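You operate a simulated robot arm through the tools that you are given. There is no shell and no other tool.

You are at the controls of a simulated two-armed robot. One attempt, no reset.

TASK
Fit the blue strip, set the seal time from the orange card and heat the sealer.
Fine: lock the strip with the yellow catch before the heat goes on; wait for the HOT lamp.

The check looks at the end state, three seconds after you hand in, the way a careful person would. Anything else that was tipped, shoved, dropped, spilled or broken makes it a failure. A push-on lid holds only when it is set on centred and level and pressed home; a screw cap is set on level and turned clockwise until tight.

THE ROBOT
Two 7-joint arms with fingered hands on one trunk that stands fixed in place. Base frame: the origin is at the foot of the trunk, x ahead of it, y to its left, z up; the work surface is at about z = 800. Units: mm, degrees, N and s.
The left shoulder is at [70, 143, 1289], the right one opposite. With the tool pointing down near the work surface each hand reaches from about 100 to 740 mm from the base axis, measured 20 degrees to its own side. Payload 3.6 kg a hand.
The TCP of each hand is the grasp point between the finger pads, 25 mm short of the fingertips. In the tool frame z runs along the fingers and y along their closing line. The gripper opens to 88 mm. The gripper's body begins 29 mm behind the TCP. The gripper is a hand of 5 fingers: y runs from the thumb to the fingers, the wrist lies at [-13, -97, -162] in the tool frame, and closing takes about 1.5 s.
Orientation is that of the tool frame in the base frame, as a unit quaternion [x, y, z, w]. With the fingers straight down and the wrist toward the robot, the tool's x, y and z point along [0, 1, 0], [1, 0, 0] and [0, 0, -1] of the base frame.

THE INTERFACE
- The arms move only by the tool apply_moves. It takes "left_increments", "right_increments" or both (then of equal length, played together; a hand with none holds still); each is text: rows parted by semicolons, each of 6 numbers parted by spaces: the shift along the base's x, y, z in mm, then the turn, a rotation vector about the base's x, y, z in degrees. In form: x y z wx wy wz; .... A call has 1 to 20 rows; each row shifts and turns the commanded pose from where the row before left it. "left_claw" and "right_claw" are, for a hand that has rows, the closure, from 0 (fully open) to 1 (shut), set as the call begins (left out, the last holds). Each row takes 0.2 s and may step no farther than 50 mm and 8.6 degrees from the row before; otherwise, or with a gripper value out of range, the whole call is refused. A pose out of reach is approached as far as the arm can. The call stops where the force on the tool passes 40 N (or 10 N more than at its start, if that is more) or the arm is blocked; 0.2 s more then pass. Each finger travels about 72 mm/s and halts on what it meets, pressing with about 23 N; the grip force reading is that of the motor and also rises with nothing between the fingers. The clock runs only during rows and for 0.2 s after the last one: add rows that do not move to give the fingers time. It gives the time, the measured TCP pose, the force on the tool (base axes), the opening and the grip force at its end, in the units of the frame above (readings bear some noise), with the torque about the TCP (base axes, N m) and any sound that the robot's microphone picked up.
- Cameras (640 x 400 px; columns grow to the right, rows downward): "scene" is now at [126.2, 38.1, 1514.3]; the picture's right is [0.47, -0.88, 0.00], its down [-0.53, -0.28, -0.80] and it looks along [0.70, 0.37, -0.61] (base axes); focal length 328 px, centre (320, 200). "left" rides on the left gripper at [-59, -79, -105] in its tool frame; the picture's right is [-0.73, -0.32, 0.61], its down [0.62, -0.68, 0.38] and it looks along [0.29, 0.66, 0.70] (tool axes); focal length 234 px, centre (320, 200). "right" rides on the right gripper at [59, -79, -105] in its tool frame; the picture's right is [-0.73, 0.32, -0.61], its down [-0.62, -0.68, 0.38] and it looks along [-0.29, 0.66, 0.70] (tool axes); focal length 234 px, centre (320, 200). There is no depth. A picture from a camera that has moved, and an enlarged one, comes with that camera's place and axes in the base frame and with its lens.
- camera(camera): a new picture of that camera. It takes no simulated time.
- move_column(by): slides the trunk up (or, below 0, down) by that many mm; the arms and the scene camera ride with it, the base frame stays. It gives what a move gives, with no picture.
- move_fingers(index, middle, ring, little, thumb_bend, thumb_turn, hand): sets how far each is bent, from 0 (flat) to 1 (curled in); at 0.3 the hand is open as for a grip, at 0.7 the pads meet at the TCP. One left out holds its place. A second passes; each finger stops where it meets its share of the squeeze, and holds until it gets a number again. A gripper value or a shape takes the hand back. It gives what a move gives, with no picture; readings hold the bend of each and the force on index, middle, ring, little, thumb and palm. thumb_turn goes from beside the hand (0) to across from the fingers (1), as for a grip.
- set_grasp(shape, hand): the hand has 5 fingers and takes this shape, open, in about a second: jaw (thumb against the fingers, like two jaws); tri (thumb and two fingers); tip (a fingertip pinch); poke (one finger out to press); point (the index stretched); flat (the hand flat); cup (the hand cupped); fist (a fist). The gripper value then closes the fingers along that shape, each until it touches; the sizes above hold for jaw. It gives what a move gives, with no picture.
- head_to(pan, tilt): turns the head with the scene camera to pan (to the left, within 86 degrees either way) and tilt (down, from -29 to 69), counted from straight ahead of the robot. It gives what a move gives.
- close_up(camera, box): a new picture of the part [left, top, right, bottom] of that camera's present view, enlarged. It takes no simulated time.
- finish_job(): hands the job in; it is judged then, once.

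Places have to be worked out from the pictures, the camera data and where the tool is seen. Open the grippers and draw the arms clear of the work before you hand the job in, unless the task says otherwise.

The tools are called after "Request:" as a command line: name --argument value ..., lists and objects as JSON in quotes. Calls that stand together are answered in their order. apply_moves: Moves the arms, as the interface text tells. Its arguments: {"type":"object","properties":{"left_increments":{"type":"string"},"left_claw":{"type":"number"},"right_increments":{"type":"string"},"right_claw":{"type":"number"}},"required":[]} The other tools are called the same way: move_column (by) slides the trunk up or down; set_grasp (shape, hand) gives the hand a shape; move_fingers (index, middle, ring, little, thumb_bend, thumb_turn, hand) moves the fingers one by one; head_to (pan, tilt) turns the head that bears the scene camera; camera (camera) takes a picture; close_up (camera, box) takes an enlarged picture of a part of a camera's view; finish_job () hands the job in.

At the start:

```text
time_s: 0.0
left_tcp_pos: [322.6, 466.2, 1288.1]
left_orientation: [0.707, 0.707, 0.0, 0.0]
left_wrist_force: [-0.3, 0.3, 0.4]
left_moment: [0.02, -0.01, -0.02]
left_width: 87.7
left_grasp_force: 0.1
left_shape: jaw
left_bend: [0.3, 0.3, 0.3, 0.3, 0.3, 0.98]
left_finger forces: [0.0, 0.1, 0.1, 0.0, 0.1, 0.0]
right_tcp_pos: [341.4, 63.2, 1331.7]
right_orientation: [0.707, 0.707, 0.0, -0.001]
right_wrist_force: [-0.3, 0.0, 0.1]
right_moment: [0.0, 0.0, 0.02]
right_width: 87.5
right_grasp_force: 0.0
right_shape: jaw
right_bend: [0.3, 0.3, 0.3, 0.3, 0.3, 0.98]
right_finger forces: [0.1, 0.0, 0.1, 0.0, 0.0, 0.0]
trunk travel left (down, up): [-825.0, 115.0]
head pan, tilt: [28.1, 37.3]
```

scene: 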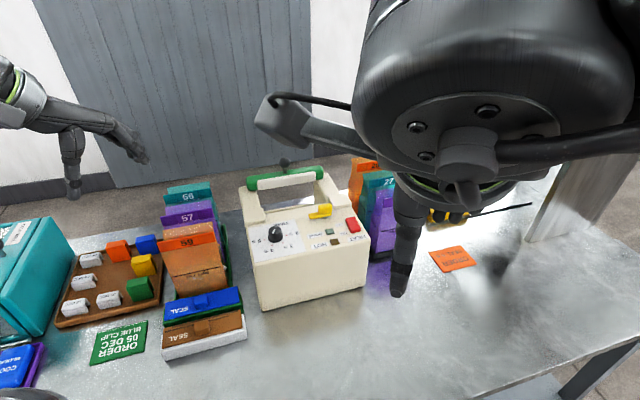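
right: 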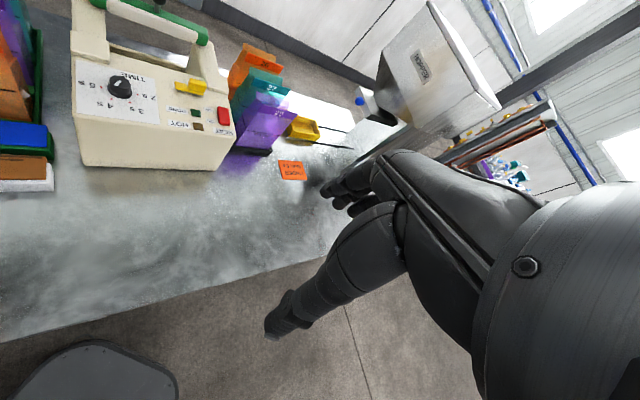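
left: 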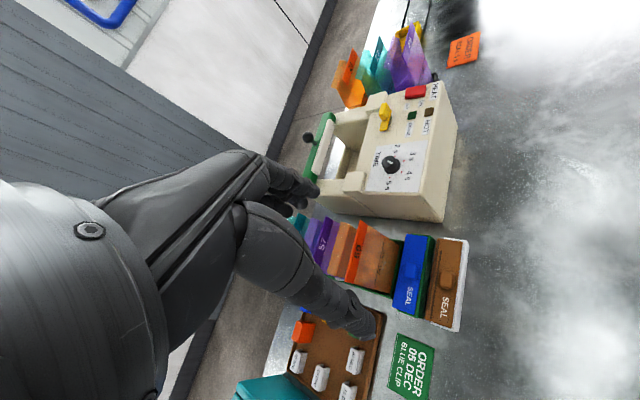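

I'll start by studying the scene: the sealer, its dial, the strips and the orange card.

Request:
close_up --camera "scene" --box '[220, 140, 400, 320]'

Request:
close_up --camera "scene" --box '[400, 220, 500, 300]'

Request:
close_up --camera "scene" --box '[0, 170, 260, 400]'

Request:
close_up --camera "right" --box '[60, 0, 340, 200]'

Request:
close_up --camera "left" --box '[280, 0, 500, 240]'

```text
2.22 times, centred on (310, 230) of scene
camera zoom: at [126.2, 38.1, 1514.3], right [0.47, -0.88, 0.0], down [-0.53, -0.28, -0.8], along [0.7, 0.37, -0.61], focal length 728 px, centre (342, 133)
```

zoom: 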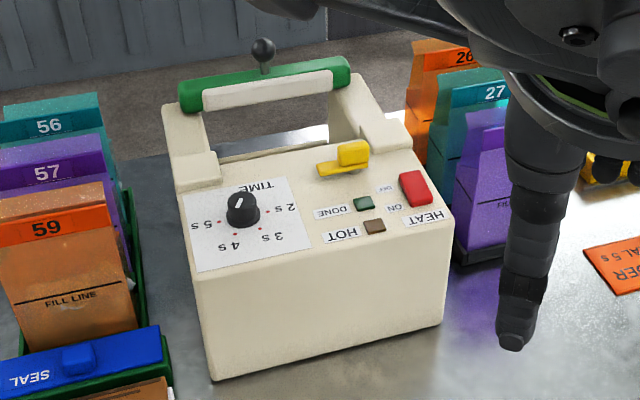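

```text
5.00 times, centred on (450, 260) of scene
camera zoom: at [126.2, 38.1, 1514.3], right [0.47, -0.88, 0.0], down [-0.53, -0.28, -0.8], along [0.7, 0.37, -0.61], focal length 1639 px, centre (-330, -100)
```

zoom: 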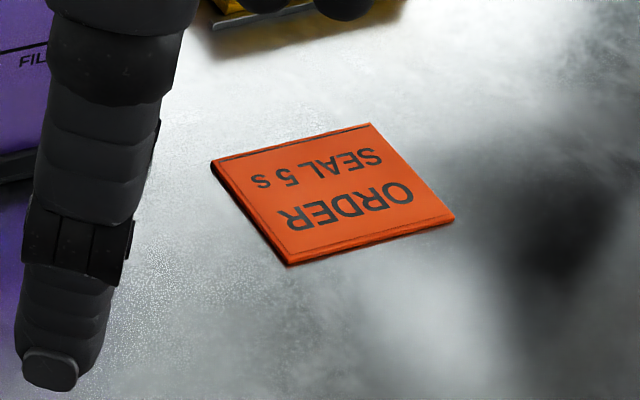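

```text
1.74 times, centred on (130, 285) of scene
camera zoom: at [126.2, 38.1, 1514.3], right [0.47, -0.88, 0.0], down [-0.53, -0.28, -0.8], along [0.7, 0.37, -0.61], focal length 570 px, centre (650, 52)
```

zoom: 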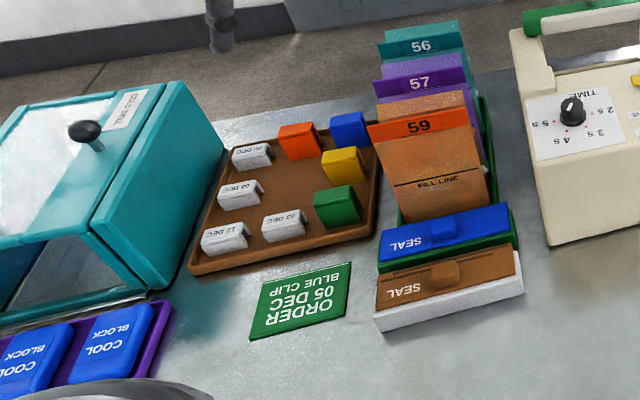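

```text
2.00 times, centred on (200, 100) of right
camera zoom: at [263.0, 121.9, 1437.7], right [0.32, -0.73, 0.61], down [-0.68, -0.62, -0.38], along [0.66, -0.29, -0.7], focal length 468 px, centre (560, 400)
```

zoom: 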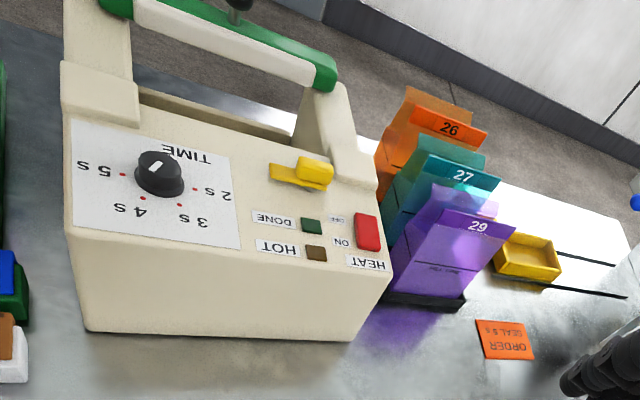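

```text
1.67 times, centred on (390, 120) of left
camera zoom: at [243.3, 406.8, 1393.1], right [-0.32, -0.73, -0.61], down [-0.68, 0.62, -0.38], along [0.66, 0.29, -0.7], focal length 390 px, centre (203, 333)
```

zoom: 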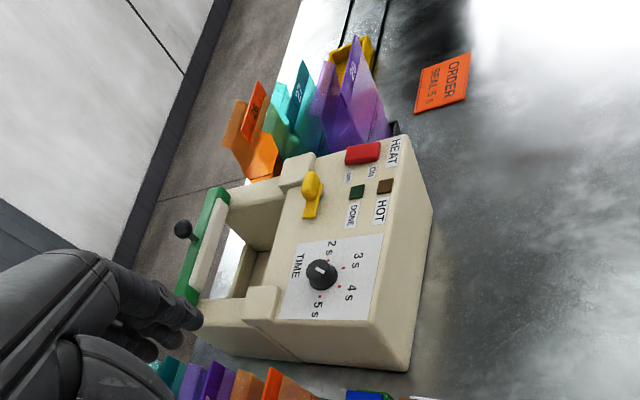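

The orange card reads "SEAL 5 s". I need better views of the sealer's slot and the blue strip, so I look around with the head first.

Request:
head_to --pan 40 --tilt 45

Request:
camera --camera "scene"

Request:
head_to --pan -5 --tilt 40

Request:
camera --camera "scene"

```text
time_s: 0.7
left_tcp_pos: [322.4, 467.2, 1289.3]
left_orientation: [0.707, 0.707, 0.0, 0.0]
left_wrist_force: [0.2, -0.2, 0.5]
left_moment: [0.0, -0.01, 0.04]
left_width: 87.4
left_grasp_force: 0.0
left_shape: jaw
left_bend: [0.3, 0.3, 0.3, 0.3, 0.3, 0.98]
left_finger forces: [0.0, 0.0, 0.1, 0.0, 0.0, 0.0]
right_tcp_pos: [341.1, 63.3, 1332.1]
right_orientation: [0.708, 0.706, 0.0, 0.0]
right_wrist_force: [0.2, -1.3, 0.7]
right_moment: [-0.01, 0.03, -0.01]
right_width: 87.7
right_grasp_force: 0.0
right_shape: jaw
right_bend: [0.3, 0.3, 0.3, 0.3, 0.3, 0.98]
right_finger forces: [0.0, 0.0, 0.0, 0.1, 0.1, 0.1]
trunk travel left (down, up): [-825.0, 115.0]
head pan, tilt: [40.0, 45.0]
```

```text
taken
camera scene: at [111.9, 49.5, 1503.0], right [0.64, -0.77, 0.0], down [-0.54, -0.45, -0.71], along [0.54, 0.45, -0.71], focal length 328 px, centre (320, 200)
```

scene: 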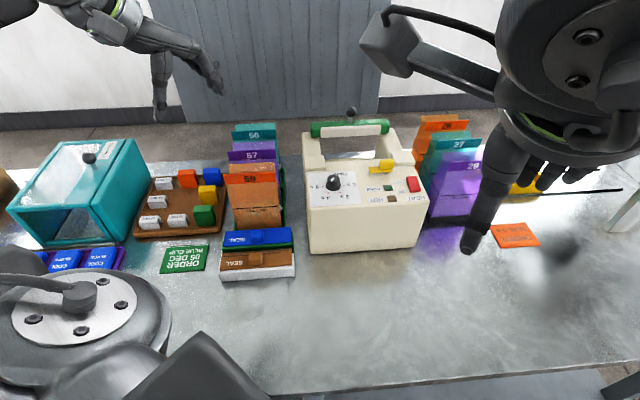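

```text
time_s: 1.9
left_tcp_pos: [323.7, 466.8, 1288.8]
left_orientation: [0.707, 0.707, 0.0, 0.001]
left_wrist_force: [-0.4, -0.2, -1.0]
left_moment: [0.03, 0.0, -0.01]
left_width: 87.7
left_grasp_force: 0.0
left_shape: jaw
left_bend: [0.3, 0.3, 0.3, 0.3, 0.3, 0.98]
left_finger forces: [0.0, 0.0, 0.0, 0.1, 0.1, 0.0]
right_tcp_pos: [341.3, 61.9, 1331.5]
right_orientation: [0.707, 0.707, 0.0, 0.0]
right_wrist_force: [-0.1, 0.5, -0.3]
right_moment: [0.0, -0.01, 0.0]
right_width: 87.6
right_grasp_force: 0.1
right_shape: jaw
right_bend: [0.3, 0.3, 0.3, 0.3, 0.3, 0.98]
right_finger forces: [0.0, 0.0, 0.0, 0.0, 0.1, 0.0]
trunk travel left (down, up): [-825.0, 115.0]
head pan, tilt: [-5.0, 40.0]
```

```text
taken
camera scene: at [134.3, -10.0, 1510.2], right [-0.09, -1.0, 0.0], down [-0.64, 0.06, -0.77], along [0.76, -0.07, -0.64], focal length 328 px, centre (320, 200)
```

scene: 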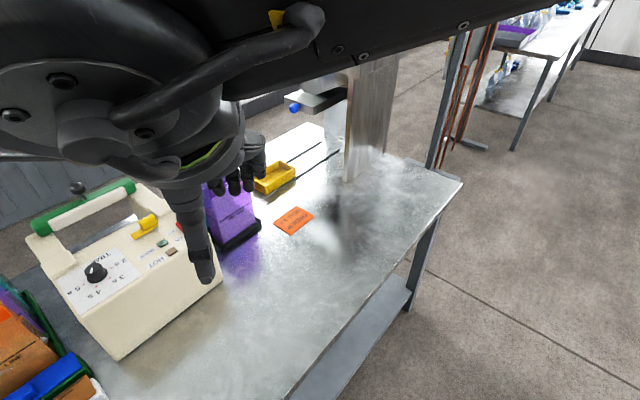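

The table is turned about 45° to me. I take tighter enlargements of the sealer and the strips from the present wrist and scene views.

Request:
close_up --camera "left" --box '[300, 60, 480, 230]'

Request:
close_up --camera "left" --box '[340, 200, 480, 340]'

Request:
close_up --camera "right" --box '[60, 0, 240, 180]'

Request:
close_up --camera "right" --box '[0, 80, 80, 200]'

Request:
head_to --pan 42 --tilt 40

Request:
close_up --camera "scene" --box '[180, 120, 330, 270]'

Request:
close_up --camera "scene" --box '[270, 60, 430, 230]'

```text
2.35 times, centred on (390, 145) of left
camera zoom: at [243.2, 406.9, 1393.1], right [-0.32, -0.73, -0.61], down [-0.68, 0.62, -0.38], along [0.66, 0.29, -0.7], focal length 551 px, centre (155, 329)
```

zoom: 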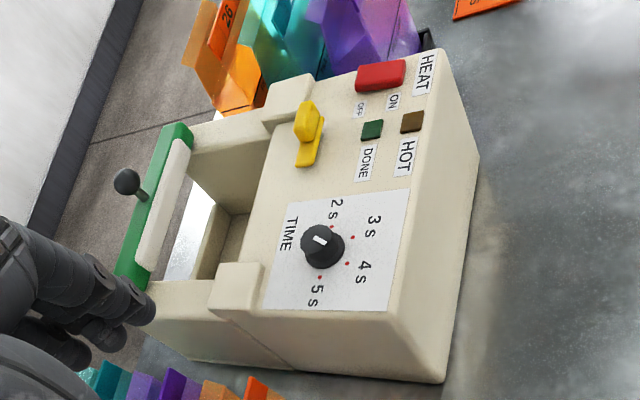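

```text
2.86 times, centred on (410, 270) of left
camera zoom: at [243.2, 406.9, 1393.1], right [-0.32, -0.73, -0.61], down [-0.68, 0.62, -0.38], along [0.66, 0.29, -0.7], focal length 669 px, centre (63, 0)
```

zoom: 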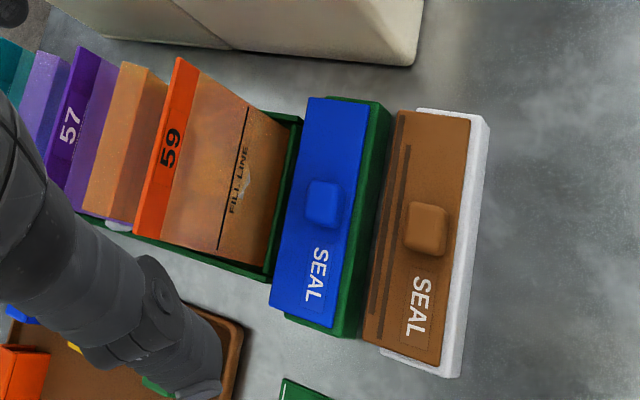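

```text
2.22 times, centred on (150, 90) of right
camera zoom: at [262.9, 121.9, 1437.7], right [0.32, -0.73, 0.61], down [-0.68, -0.62, -0.38], along [0.66, -0.29, -0.7], focal length 520 px, centre (698, 444)
```

zoom: 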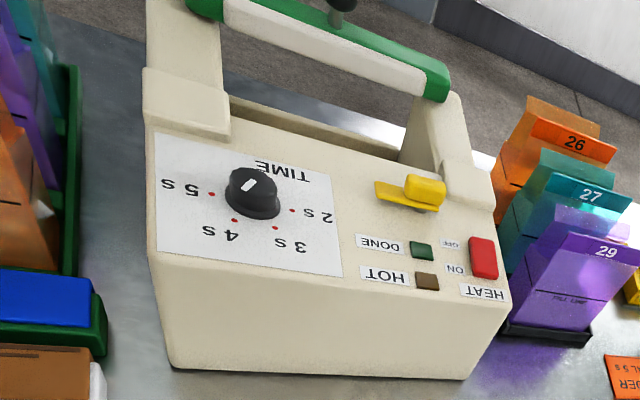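

```text
3.33 times, centred on (40, 140) of right
camera zoom: at [262.9, 121.9, 1437.7], right [0.32, -0.73, 0.61], down [-0.68, -0.62, -0.38], along [0.66, -0.29, -0.7], focal length 781 px, centre (1253, 400)
```

zoom: 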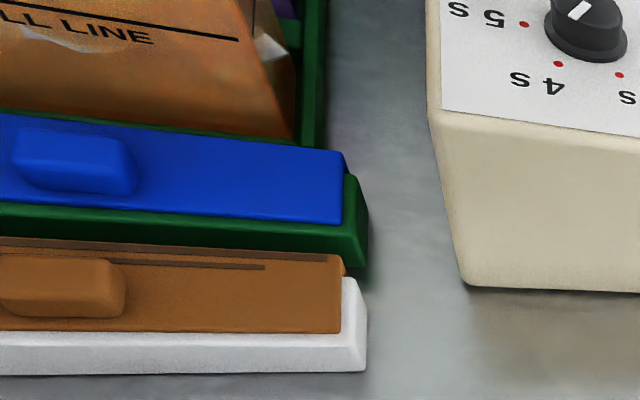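

```text
time_s: 3.0
left_tcp_pos: [322.3, 466.1, 1288.9]
left_orientation: [0.707, 0.707, 0.0, 0.0]
left_wrist_force: [-0.5, -0.2, -0.5]
left_moment: [-0.01, 0.02, -0.01]
left_width: 87.5
left_grasp_force: 0.0
left_shape: jaw
left_bend: [0.3, 0.3, 0.3, 0.3, 0.3, 0.98]
left_finger forces: [0.0, 0.0, 0.0, 0.0, 0.1, 0.0]
right_tcp_pos: [340.3, 63.2, 1331.9]
right_orientation: [0.707, 0.707, -0.001, -0.001]
right_wrist_force: [0.1, -0.3, 0.3]
right_moment: [0.0, -0.02, 0.01]
right_width: 87.9
right_grasp_force: 0.1
right_shape: jaw
right_bend: [0.3, 0.3, 0.3, 0.3, 0.3, 0.98]
right_finger forces: [0.0, 0.0, 0.1, 0.1, 0.0, 0.0]
trunk travel left (down, up): [-825.0, 115.0]
head pan, tilt: [42.0, 40.0]
```

```text
2.67 times, centred on (255, 195) of scene
camera zoom: at [112.8, 54.1, 1510.2], right [0.67, -0.74, 0.0], down [-0.48, -0.43, -0.77], along [0.57, 0.51, -0.64], focal length 874 px, centre (493, 213)
```

zoom: 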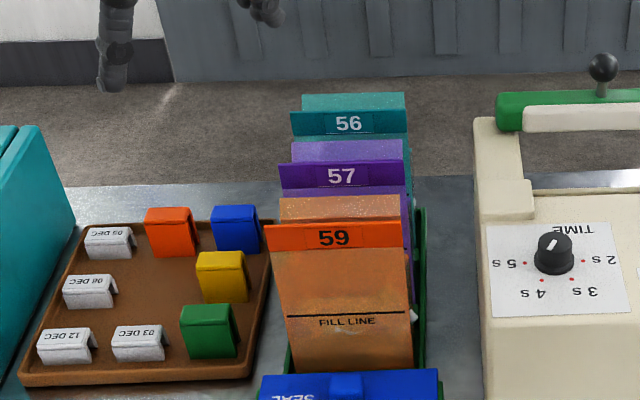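

```text
2.35 times, centred on (350, 145) of scene
camera zoom: at [112.8, 54.1, 1510.2], right [0.67, -0.74, 0.0], down [-0.48, -0.43, -0.77], along [0.57, 0.51, -0.64], focal length 771 px, centre (249, 329)
```

zoom: 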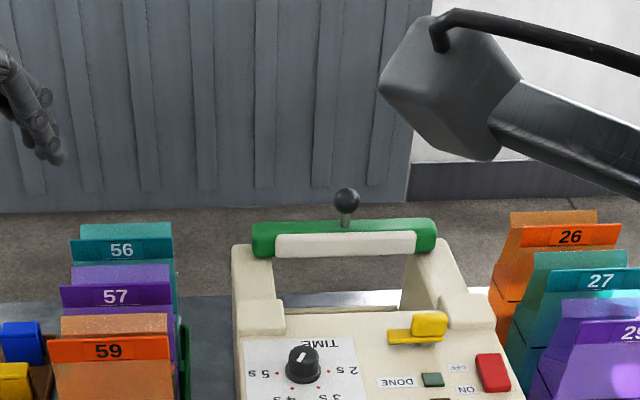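

The strip sits in a green tray near (412, 508), and the sealer's panel is at about z 970, with a recess behind it. I move the left hand closer, high above everything, to look down into the recess.

Request:
apply_moves --left_increments "45 10 -13 0 0 0; 45 10 -13 0 0 0; 45 10 -13 0 0 0; 45 10 -13 0 0 0; 45 10 -13 0 0 0; 45 10 -13 0 0 0; 44 11 -15 0 0 0"

Request:
camera --camera "left"

Request:
camera --camera "scene"

```text
time_s: 4.6
left_tcp_pos: [642.0, 535.6, 1194.4]
left_orientation: [0.708, 0.706, 0.001, -0.002]
left_wrist_force: [1.0, 0.4, -0.4]
left_moment: [-0.01, 0.0, 0.02]
left_width: 87.8
left_grasp_force: 0.1
left_shape: jaw
left_bend: [0.3, 0.3, 0.3, 0.3, 0.3, 0.98]
left_finger forces: [0.1, 0.0, 0.1, 0.1, 0.0, 0.1]
right_tcp_pos: [345.0, 62.2, 1330.1]
right_orientation: [0.708, 0.707, 0.0, -0.002]
right_wrist_force: [0.7, -0.4, -0.4]
right_moment: [0.0, 0.0, 0.03]
right_width: 87.5
right_grasp_force: 0.1
right_shape: jaw
right_bend: [0.3, 0.3, 0.3, 0.3, 0.3, 0.98]
right_finger forces: [0.1, 0.0, 0.0, 0.1, 0.0, 0.1]
trunk travel left (down, up): [-825.0, 115.0]
head pan, tilt: [42.0, 40.0]
```

```text
taken
camera left: at [561.9, 475.9, 1298.6], right [-0.33, -0.72, -0.61], down [-0.68, 0.63, -0.38], along [0.66, 0.29, -0.7], focal length 234 px, centre (320, 200)
```

left: 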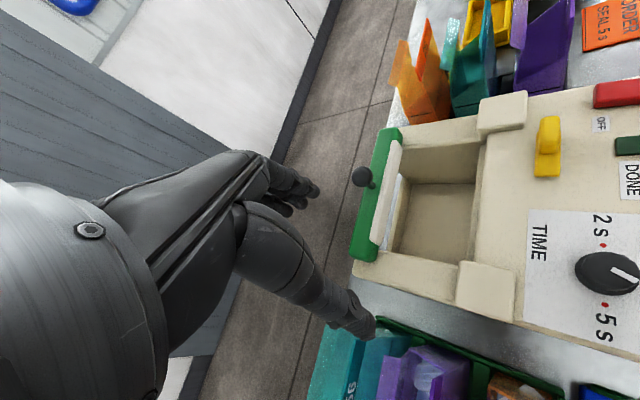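

```text
taken
camera scene: at [116.3, 53.0, 1510.0], right [0.67, -0.74, 0.0], down [-0.48, -0.43, -0.77], along [0.57, 0.51, -0.64], focal length 328 px, centre (320, 200)
```

scene: 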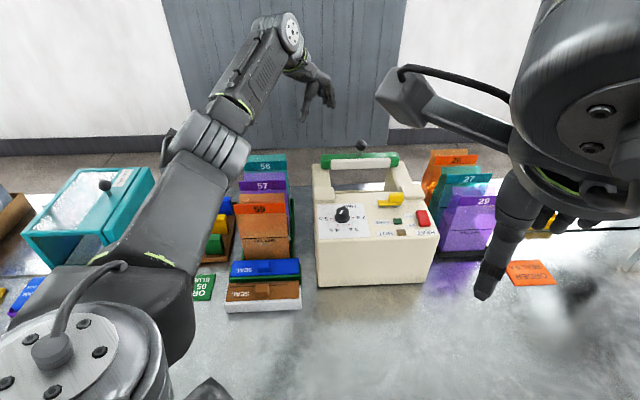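

Request:
close_up --camera "left" --box '[340, 70, 640, 340]'

Request:
close_up --camera "left" --box '[370, 110, 510, 290]'

```text
1.48 times, centred on (490, 205) of left
camera zoom: at [561.9, 475.9, 1298.6], right [-0.33, -0.72, -0.61], down [-0.68, 0.63, -0.38], along [0.66, 0.29, -0.7], focal length 347 px, centre (68, 193)
```

zoom: 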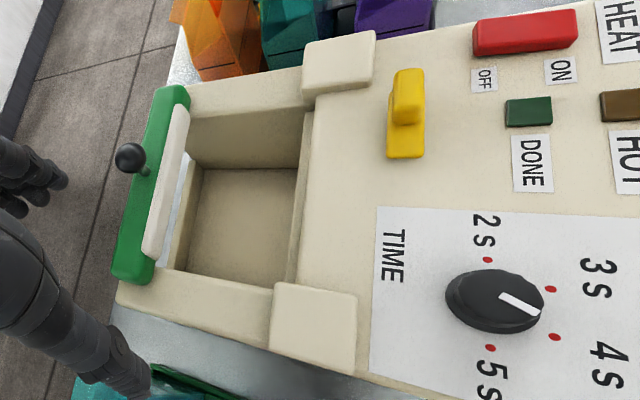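

```text
2.22 times, centred on (440, 200) of left
camera zoom: at [561.9, 475.9, 1298.6], right [-0.33, -0.72, -0.61], down [-0.68, 0.63, -0.38], along [0.66, 0.29, -0.7], focal length 520 px, centre (53, 200)
```

zoom: 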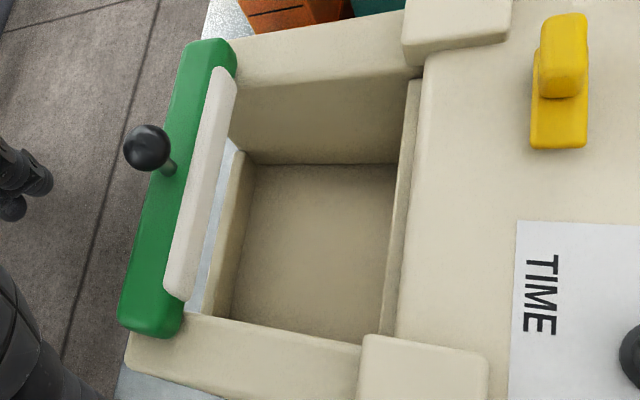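

The recess between the sealer's side beams is deep, and I need to see where the strip seats. I pull the left arm back and bring the right wrist camera in over the panel.

Request:
apply_moves --left_increments "-22 3 3 0 0 0; -22 3 3 0 0 0; -22 3 3 0 0 0; -22 3 3 0 0 0; -22 3 3 0 0 0; -22 3 3 0 0 0; -22 3 3 0 0 0; -22 3 3 0 0 0; -22 3 3 0 0 0; -22 3 3 0 0 0; -22 3 3 0 0 0" --right_increments "31.6 23.3 -21.5 0 0 0; 31.6 23.3 -21.5 0 0 0; 31.6 23.3 -21.5 0 0 0; 31.6 23.3 -21.5 0 0 0; 31.6 23.3 -21.5 0 0 0; 31.6 23.3 -21.5 0 0 0; 31.6 23.3 -21.5 0 0 0; 31.6 23.3 -21.5 0 0 0; 31.6 23.3 -21.5 0 0 0; 31.6 23.3 -21.5 0 0 0; 31.6 23.3 -21.5 0 0 0"

Request:
camera --camera "right"

Request:
close_up --camera "right" --box '[20, 60, 320, 300]'

```text
time_s: 7.0
left_tcp_pos: [394.6, 569.9, 1229.7]
left_orientation: [0.708, 0.707, 0.0, 0.0]
left_wrist_force: [-0.3, 0.0, 0.5]
left_moment: [0.0, -0.01, -0.01]
left_width: 88.1
left_grasp_force: 0.1
left_shape: jaw
left_bend: [0.3, 0.3, 0.3, 0.3, 0.3, 0.98]
left_finger forces: [0.0, 0.0, 0.0, 0.0, 0.0, 0.1]
right_tcp_pos: [580.7, 204.8, 1149.3]
right_orientation: [0.708, 0.707, 0.0, -0.001]
right_wrist_force: [1.2, 0.0, -0.2]
right_moment: [-0.02, 0.0, -0.01]
right_width: 88.1
right_grasp_force: 0.0
right_shape: jaw
right_bend: [0.3, 0.3, 0.3, 0.3, 0.3, 0.98]
right_finger forces: [0.0, 0.0, 0.1, 0.0, 0.0, 0.0]
right hand out of reach, approached as far as the arm can: row 7, 8, 9, 10, 11
trunk travel left (down, up): [-825.0, 115.0]
head pan, tilt: [42.0, 40.0]
```

```text
taken
camera right: at [503.1, 263.4, 1255.7], right [0.32, -0.73, 0.61], down [-0.68, -0.62, -0.38], along [0.66, -0.29, -0.7], focal length 234 px, centre (320, 200)
```

right: 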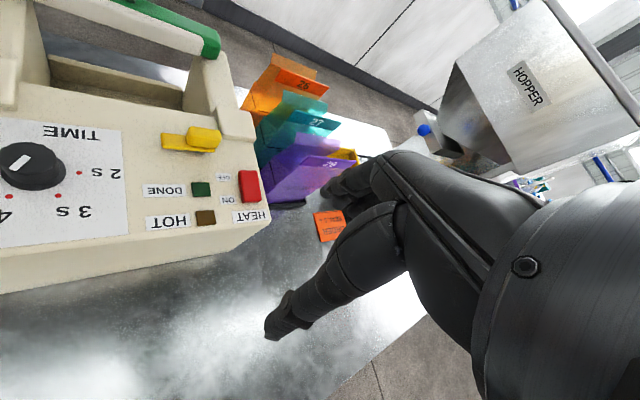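

```text
1.67 times, centred on (170, 180) of right
camera zoom: at [503.1, 263.4, 1255.7], right [0.32, -0.73, 0.61], down [-0.68, -0.62, -0.38], along [0.66, -0.29, -0.7], focal length 390 px, centre (570, 233)
```

zoom: 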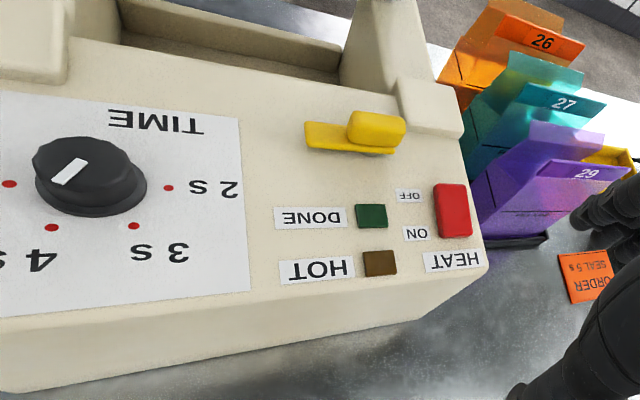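

The right arm can't reach across that far, but this view shows the knob, the catch and the OFF/ON rocker clearly. Next I check the strip and the sealer from the left camera's present spot and the scene camera.

Request:
camera --camera "left"

Request:
close_up --camera "right" --box '[0, 0, 260, 160]'

Request:
camera --camera "scene"

```text
taken
camera left: at [315.3, 509.7, 1333.6], right [-0.32, -0.73, -0.61], down [-0.68, 0.62, -0.38], along [0.66, 0.29, -0.7], focal length 234 px, centre (320, 200)
```

left: 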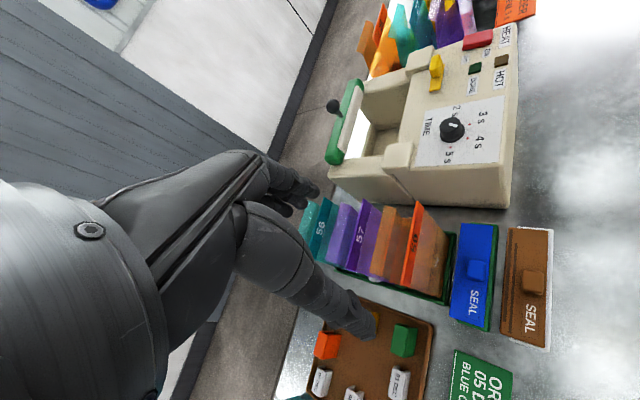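

```text
2.46 times, centred on (130, 80) of right
camera zoom: at [503.1, 263.4, 1255.7], right [0.32, -0.73, 0.61], down [-0.68, -0.62, -0.38], along [0.66, -0.29, -0.7], focal length 576 px, centre (788, 495)
```

zoom: 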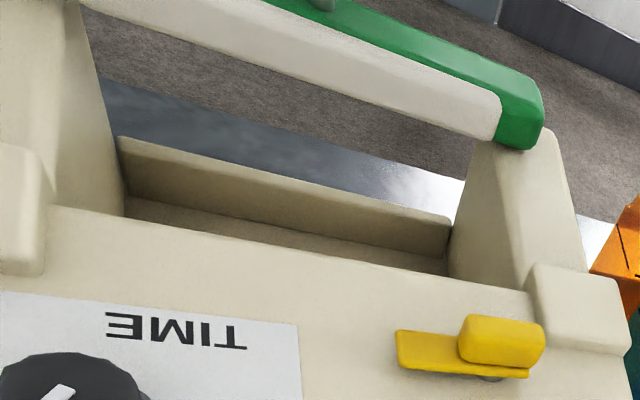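

```text
taken
camera scene: at [113.0, 53.3, 1510.3], right [0.67, -0.74, 0.0], down [-0.48, -0.43, -0.77], along [0.57, 0.51, -0.64], focal length 328 px, centre (320, 200)
```

scene: 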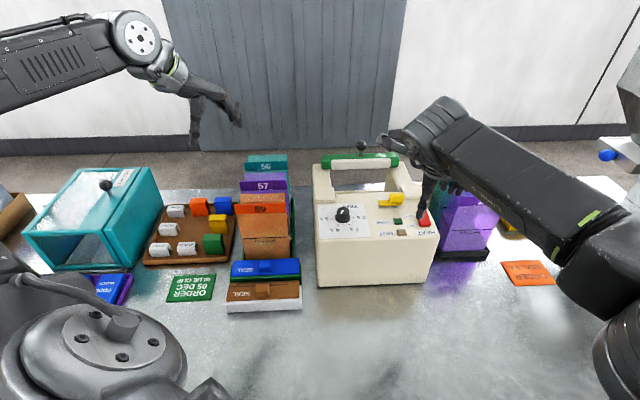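

The catch stands on a pin and looks like a turning lever. I withdraw the right arm and swing the left hand around so its camera looks nearly straight down on the recess edge.

Request:
apply_moves --left_increments "21.4 -6.4 -7.3 0 0 8.2; 21.4 -6.4 -7.3 0 0 8.2; 21.4 -6.4 -7.3 0 0 8.2; 21.4 -6.4 -7.3 0 0 8.2; 21.4 -6.4 -7.3 0 0 8.2; 21.4 -6.4 -7.3 0 0 8.2; 21.4 -6.4 -7.3 0 0 8.2; 21.4 -6.4 -7.3 0 0 8.2; 21.4 -6.4 -7.3 0 0 8.2; 21.4 -6.4 -7.3 0 0 8.2; 21.4 -6.4 -7.3 0 0 8" --right_increments "-16 -24 9 0 0 0; -16 -24 9 0 0 0; -16 -24 9 0 0 0; -16 -24 9 0 0 0; -16 -24 9 0 0 0; -16 -24 9 0 0 0; -16 -24 9 0 0 0; -16 -24 9 0 0 0; -16 -24 9 0 0 0; -16 -24 9 0 0 0; -16 -24 9 0 0 0"

Request:
camera --camera "left"

Request:
camera --camera "scene"

```text
time_s: 9.4
left_tcp_pos: [630.4, 497.8, 1148.5]
left_orientation: [0.0, 1.0, 0.002, 0.0]
left_wrist_force: [0.6, 0.1, -0.1]
left_moment: [-0.01, 0.01, 0.0]
left_width: 87.6
left_grasp_force: 0.1
left_shape: jaw
left_bend: [0.3, 0.3, 0.3, 0.3, 0.3, 0.98]
left_finger forces: [0.0, 0.1, 0.1, 0.0, 0.0, 0.0]
right_tcp_pos: [404.3, -61.2, 1247.3]
right_orientation: [0.707, 0.707, 0.001, -0.001]
right_wrist_force: [0.8, -0.3, 0.5]
right_moment: [-0.01, 0.01, 0.05]
right_width: 88.0
right_grasp_force: 0.2
right_shape: jaw
right_bend: [0.3, 0.3, 0.3, 0.3, 0.3, 0.98]
right_finger forces: [0.1, 0.1, 0.0, 0.0, 0.0, 0.1]
trunk travel left (down, up): [-825.0, 115.0]
head pan, tilt: [42.0, 40.0]
```

```text
taken
camera left: at [689.7, 417.5, 1253.4], right [0.73, -0.32, -0.61], down [-0.62, -0.68, -0.39], along [-0.29, 0.66, -0.69], focal length 234 px, centre (320, 200)
```

left: 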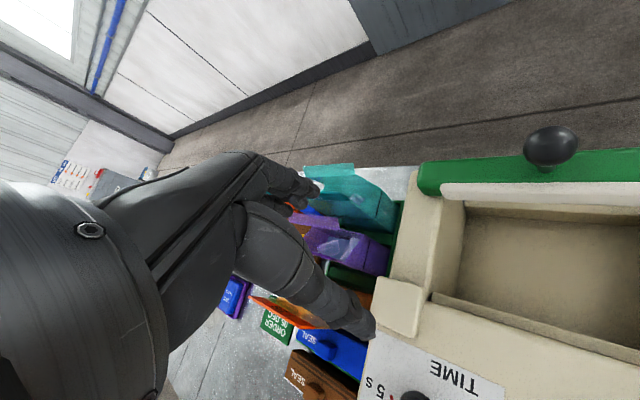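

```text
taken
camera scene: at [114.2, 50.7, 1510.3], right [0.67, -0.74, 0.0], down [-0.48, -0.43, -0.77], along [0.57, 0.51, -0.64], focal length 328 px, centre (320, 200)
```

scene: 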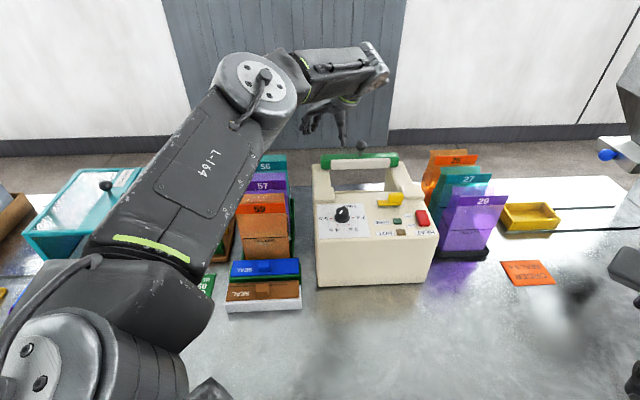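

Request:
close_up --camera "left" --box '[380, 140, 640, 400]'

Request:
close_up --camera "left" --box '[420, 270, 640, 400]'

```text
1.54 times, centred on (510, 270) of left
camera zoom: at [689.7, 417.5, 1253.4], right [0.73, -0.32, -0.61], down [-0.62, -0.68, -0.39], along [-0.29, 0.66, -0.69], focal length 360 px, centre (28, 92)
```

zoom: 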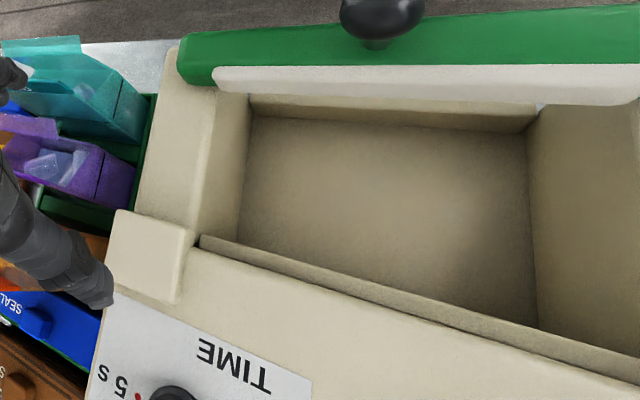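

```text
2.91 times, centred on (530, 335) of left
camera zoom: at [689.7, 417.5, 1253.4], right [0.73, -0.32, -0.61], down [-0.62, -0.68, -0.39], along [-0.29, 0.66, -0.69], focal length 681 px, centre (-291, -193)
```

zoom: 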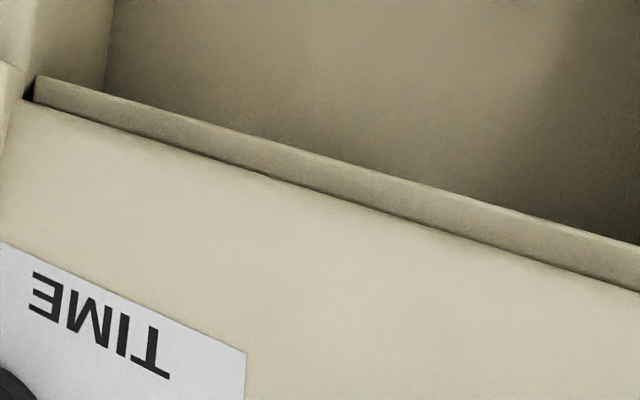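

Between the two raised blocks the panel has a flat landing about as long as the strip, and the catch sits right beside it. I move the left camera closer to the catch and landing to confirm this.

Request:
apply_moves --left_increments "1 -14.2 -14.7 0 0 -7.5; 1 -14.2 -14.7 0 0 -7.5; 1 -14.2 -14.7 0 0 -7.5; 1 -14.2 -14.7 0 0 -7.5; 1 -14.2 -14.7 0 0 -7.5; 1 -14.2 -14.7 0 0 -7.5"

Request:
camera --camera "left"

Request:
close_up --camera "left" --box '[380, 60, 640, 340]'

```text
time_s: 10.8
left_tcp_pos: [637.2, 414.8, 1060.8]
left_orientation: [0.384, 0.923, 0.0, 0.0]
left_wrist_force: [-0.5, -0.1, 0.1]
left_moment: [0.0, 0.0, -0.02]
left_width: 87.7
left_grasp_force: 0.2
left_shape: jaw
left_bend: [0.3, 0.3, 0.3, 0.3, 0.3, 0.98]
left_finger forces: [0.0, 0.0, 0.0, 0.0, 0.0, 0.0]
right_tcp_pos: [404.4, -58.7, 1248.0]
right_orientation: [0.707, 0.707, -0.001, 0.001]
right_wrist_force: [-1.0, -0.6, 0.0]
right_moment: [-0.01, 0.0, -0.03]
right_width: 87.7
right_grasp_force: 0.1
right_shape: jaw
right_bend: [0.3, 0.3, 0.3, 0.3, 0.3, 0.98]
right_finger forces: [0.1, 0.1, 0.1, 0.0, 0.0, 0.1]
trunk travel left (down, up): [-825.0, 115.0]
head pan, tilt: [42.0, 40.0]
```

```text
taken
camera left: at [621.2, 316.2, 1164.7], right [0.28, -0.74, -0.61], down [-0.92, -0.04, -0.38], along [0.26, 0.67, -0.7], focal length 234 px, centre (320, 200)
```

left: 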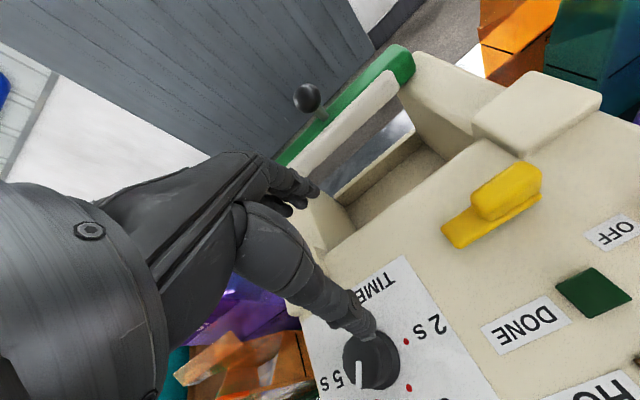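

```text
1.43 times, centred on (510, 200) of left
camera zoom: at [621.2, 316.2, 1164.7], right [0.28, -0.74, -0.61], down [-0.92, -0.04, -0.38], along [0.26, 0.67, -0.7], focal length 334 px, centre (49, 200)
```

zoom: 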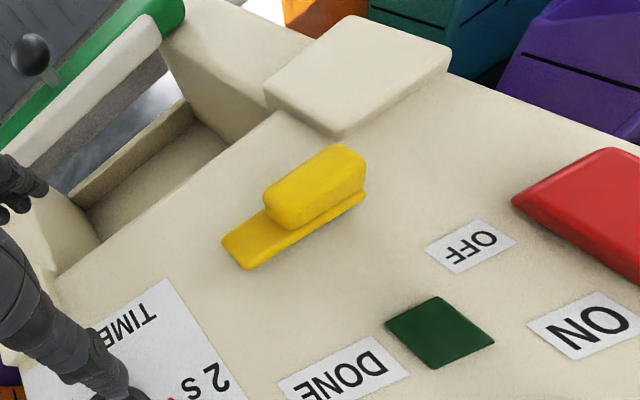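

The catch is a plate on a pin, with its handle at about u=200 beside the right block, so it should swing over a strip lying between the blocks. I now go to look closely at the blue strip in its tray.

Request:
apply_moves --left_increments "-37.6 20 0 0 0 0; -37.6 20 0 0 0 0; -37.6 20 0 0 0 0; -37.6 20 0 0 0 0; -37.6 20 0 0 0 0; -37.6 20 0 0 0 0; -37.6 20 0 0 0 0; -37.6 20 0 0 0 0; 0 0 -40 0 0 0; 0 0 -40 0 0 0"

Request:
camera --camera "left"

Request:
close_up --camera "left" --box '[380, 60, 640, 340]'

Request:
close_up --camera "scene" --box '[200, 230, 330, 330]'

```text
time_s: 13.0
left_tcp_pos: [336.6, 574.9, 977.8]
left_orientation: [0.383, 0.924, -0.001, 0.0]
left_wrist_force: [0.3, 0.1, -0.3]
left_moment: [0.02, 0.02, -0.01]
left_width: 87.9
left_grasp_force: 0.1
left_shape: jaw
left_bend: [0.3, 0.3, 0.3, 0.3, 0.3, 0.98]
left_finger forces: [0.0, 0.1, 0.0, 0.0, 0.0, 0.0]
right_tcp_pos: [405.5, -58.1, 1247.8]
right_orientation: [0.707, 0.707, -0.001, 0.0]
right_wrist_force: [-0.3, 0.4, 0.3]
right_moment: [-0.02, 0.01, 0.0]
right_width: 87.8
right_grasp_force: 0.0
right_shape: jaw
right_bend: [0.3, 0.3, 0.3, 0.3, 0.3, 0.98]
right_finger forces: [0.1, 0.0, 0.0, 0.0, 0.0, 0.0]
trunk travel left (down, up): [-825.0, 115.0]
head pan, tilt: [42.0, 40.0]
```

```text
taken
camera left: at [321.8, 477.3, 1084.1], right [0.28, -0.74, -0.61], down [-0.92, -0.04, -0.38], along [0.26, 0.67, -0.7], focal length 234 px, centre (320, 200)
```

left: 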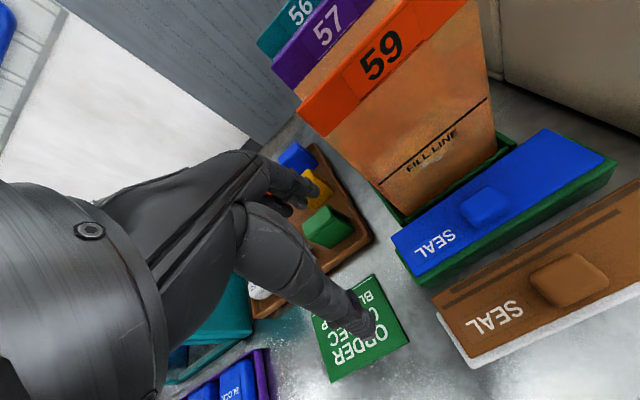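

```text
1.43 times, centred on (510, 200) of left
camera zoom: at [321.8, 477.3, 1084.1], right [0.28, -0.74, -0.61], down [-0.92, -0.04, -0.38], along [0.26, 0.67, -0.7], focal length 334 px, centre (49, 200)
```

zoom: 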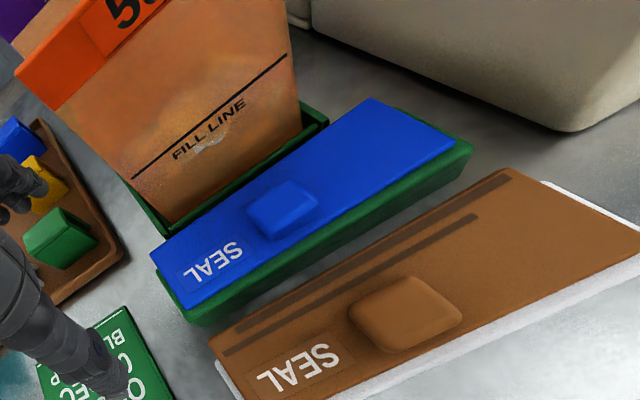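

```text
4.00 times, centred on (265, 280) of scene
camera zoom: at [114.2, 55.6, 1510.1], right [0.67, -0.74, 0.0], down [-0.48, -0.43, -0.77], along [0.57, 0.51, -0.64], focal length 1311 px, centre (540, -120)
```

zoom: 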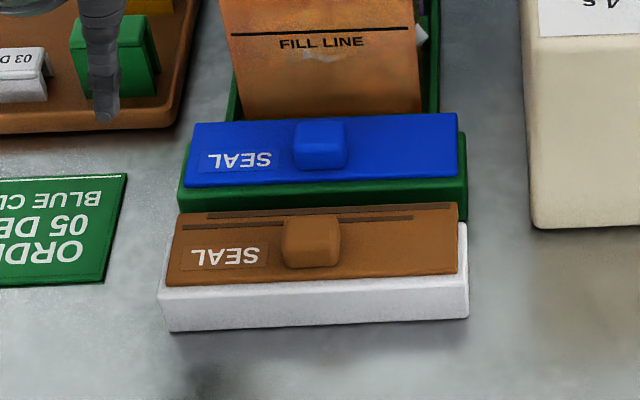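

The blue strip is a thin plate (about 169 × 47 mm) with a central knob near (415, 511), its top at z≈838. Bag 59 stands close behind it, so I check the hand's real shape before approaching.

Request:
camera --camera "scene"

Request:
close_up --camera "scene" --box '[120, 130, 300, 310]'

Request:
close_up --camera "left" --box '[180, 130, 420, 370]'

```text
taken
camera scene: at [114.2, 55.6, 1510.1], right [0.67, -0.74, 0.0], down [-0.48, -0.43, -0.77], along [0.57, 0.51, -0.64], focal length 328 px, centre (320, 200)
```

scene: 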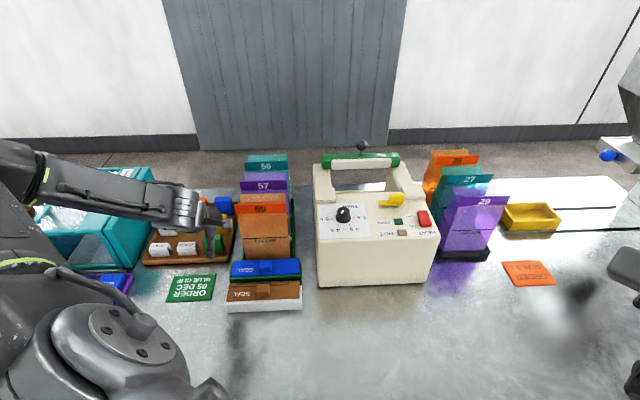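

```text
2.22 times, centred on (210, 220) of scene
camera zoom: at [114.2, 55.6, 1510.1], right [0.67, -0.74, 0.0], down [-0.48, -0.43, -0.77], along [0.57, 0.51, -0.64], focal length 728 px, centre (564, 156)
```

zoom: 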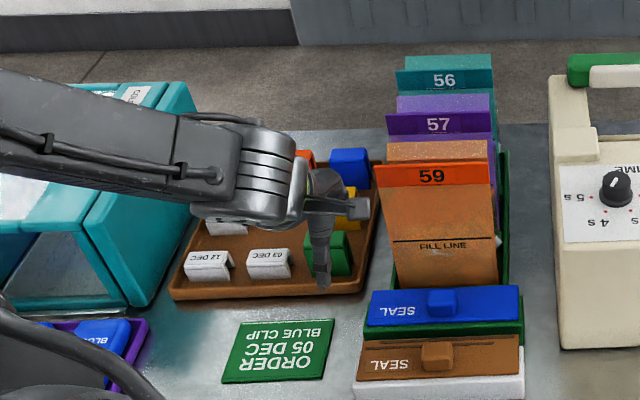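

```text
1.67 times, centred on (300, 250) of left
camera zoom: at [321.8, 477.3, 1084.1], right [0.28, -0.74, -0.61], down [-0.92, -0.04, -0.38], along [0.26, 0.67, -0.7], focal length 390 px, centre (353, 117)
```

zoom: 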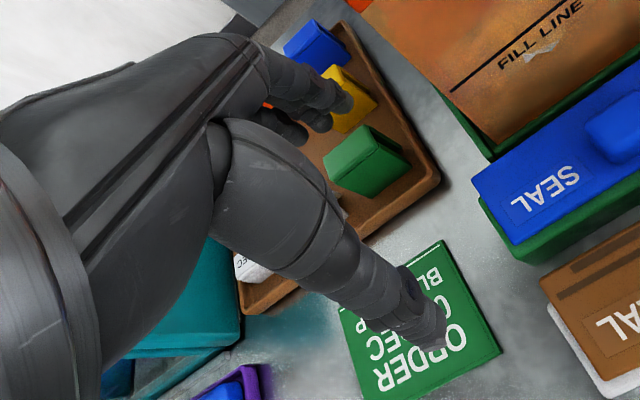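

I raise the left hand into clear air in front of the head camera, to see how the finger shapes look before grasping the small knob.

Request:
apply_moves --left_increments "0 0 45 0 0 0; 0 0 45 0 0 0; 5 -40 25 0 0 0; 5 -40 25 0 0 0; 0 -40 25 0 0 0; 0 -40 25 0 0 0; 0 -20 20 0 0 0"

Request:
set_grasp --hand "left" --shape "tri"

Request:
camera --camera "scene"

Request:
camera --camera "left"

```text
time_s: 14.6
left_tcp_pos: [346.1, 395.3, 1191.1]
left_orientation: [0.383, 0.924, 0.0, 0.0]
left_wrist_force: [-0.1, -0.3, -0.6]
left_moment: [0.0, 0.04, -0.03]
left_width: 87.5
left_grasp_force: 0.0
left_shape: jaw
left_bend: [0.3, 0.3, 0.3, 0.3, 0.3, 0.98]
left_finger forces: [0.0, 0.0, 0.0, 0.0, 0.0, 0.1]
right_tcp_pos: [404.1, -60.2, 1247.7]
right_orientation: [0.708, 0.707, 0.0, 0.0]
right_wrist_force: [-0.6, 0.0, -0.3]
right_moment: [0.01, -0.01, 0.01]
right_width: 87.9
right_grasp_force: 0.1
right_shape: jaw
right_bend: [0.3, 0.3, 0.3, 0.3, 0.3, 0.98]
right_finger forces: [0.0, 0.1, 0.0, 0.1, 0.0, 0.2]
trunk travel left (down, up): [-825.0, 115.0]
head pan, tilt: [42.0, 40.0]
```

```text
time_s: 15.5
left_tcp_pos: [346.2, 396.1, 1189.6]
left_orientation: [0.382, 0.924, 0.0, 0.0]
left_wrist_force: [0.3, 0.6, -0.1]
left_moment: [0.04, -0.03, -0.01]
left_width: 87.7
left_grasp_force: 0.1
left_shape: tri
left_bend: [0.3, 0.3, 0.99, 0.99, 0.3, 0.98]
left_finger forces: [0.0, 0.0, 0.0, 0.0, 0.1, 0.0]
right_tcp_pos: [404.2, -57.9, 1249.6]
right_orientation: [0.706, 0.708, 0.0, 0.001]
right_wrist_force: [0.5, -0.1, -0.4]
right_moment: [0.0, -0.02, -0.01]
right_width: 88.1
right_grasp_force: 0.0
right_shape: jaw
right_bend: [0.3, 0.3, 0.3, 0.3, 0.3, 0.98]
right_finger forces: [0.0, 0.0, 0.0, 0.0, 0.0, 0.0]
trunk travel left (down, up): [-825.0, 115.0]
head pan, tilt: [42.0, 40.0]
```

```text
taken
camera scene: at [112.7, 54.2, 1510.2], right [0.67, -0.74, 0.0], down [-0.48, -0.43, -0.77], along [0.57, 0.51, -0.64], focal length 328 px, centre (320, 200)
```

scene: 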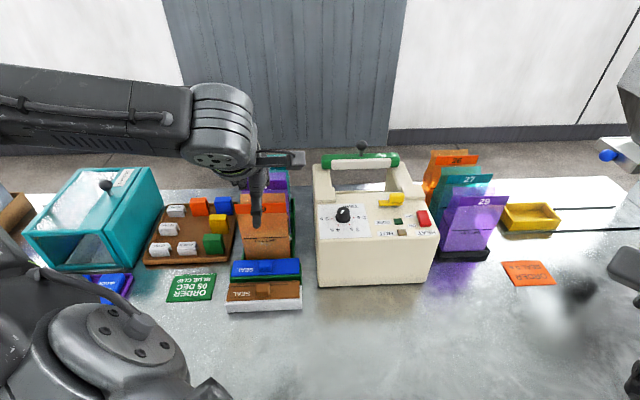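

```text
taken
camera left: at [330.6, 297.0, 1294.2], right [0.28, -0.74, -0.61], down [-0.92, -0.04, -0.38], along [0.26, 0.67, -0.7], focal length 234 px, centre (320, 200)
```

left: 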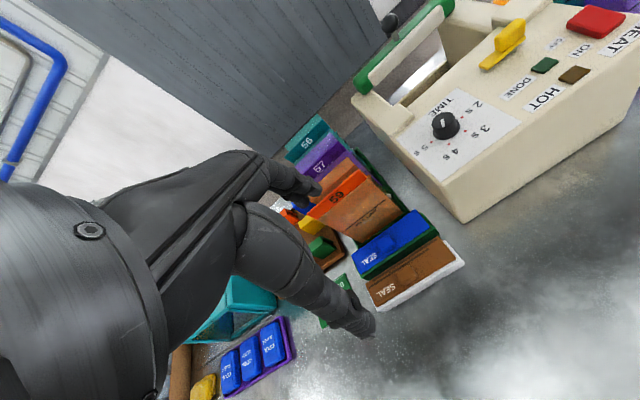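

I turn the right hand so its camera can watch the left hand and the work from the side.

Request:
apply_moves --right_increments "0 0 0 0 0 8; 0 0 0 0 0 8; 0 0 0 0 0 8; 0 0 0 0 0 8; 0 0 0 0 0 8; 0 0 0 0 0 8; 0 0 0 0 0 8; 0 0 0 0 0 8; 0 0 0 0 0 8; 0 0 0 0 0 8; 0 0 0 0 0 8"

Request:
camera --camera "right"

```text
time_s: 17.9
left_tcp_pos: [344.0, 397.4, 1189.4]
left_orientation: [0.382, 0.924, 0.0, 0.001]
left_wrist_force: [-0.1, -0.1, 0.1]
left_moment: [-0.04, 0.0, -0.01]
left_width: 87.6
left_grasp_force: 0.0
left_shape: tri
left_bend: [0.3, 0.3, 0.99, 0.99, 0.3, 0.98]
left_finger forces: [0.0, 0.0, 0.0, 0.1, 0.0, 0.0]
right_tcp_pos: [329.7, -6.9, 1252.5]
right_orientation: [0.019, 1.0, -0.001, 0.001]
right_wrist_force: [0.6, 0.2, -0.1]
right_moment: [-0.04, -0.01, 0.02]
right_width: 88.0
right_grasp_force: 0.1
right_shape: jaw
right_bend: [0.3, 0.3, 0.3, 0.3, 0.3, 0.98]
right_finger forces: [0.1, 0.1, 0.0, 0.0, 0.0, 0.1]
right hand out of reach, approached as far as the arm can: row 10, 11
trunk travel left (down, up): [-825.0, 115.0]
head pan, tilt: [42.0, 40.0]
```

```text
taken
camera right: at [267.2, -84.3, 1359.0], right [0.74, 0.3, 0.61], down [0.6, -0.71, -0.38], along [0.32, 0.64, -0.7], focal length 234 px, centre (320, 200)
```

right: 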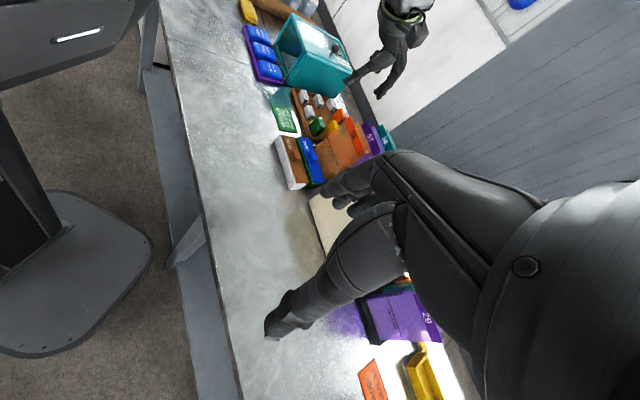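

Request:
close_up --camera "right" --box '[330, 0, 450, 110]'

```text
3.64 times, centred on (390, 55) of right
camera zoom: at [267.2, -84.3, 1359.0], right [0.74, 0.3, 0.61], down [0.6, -0.71, -0.38], along [0.32, 0.64, -0.7], focal length 852 px, centre (66, 727)
```

zoom: 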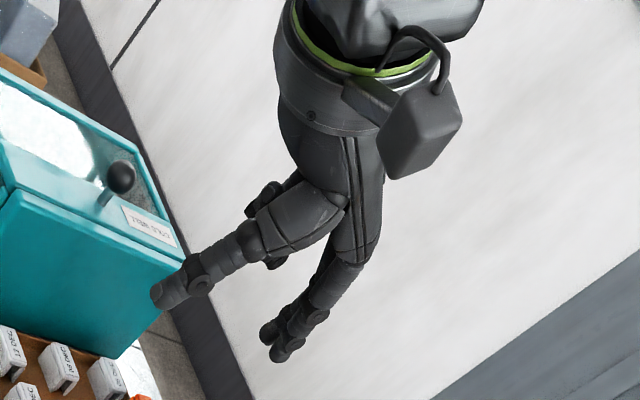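

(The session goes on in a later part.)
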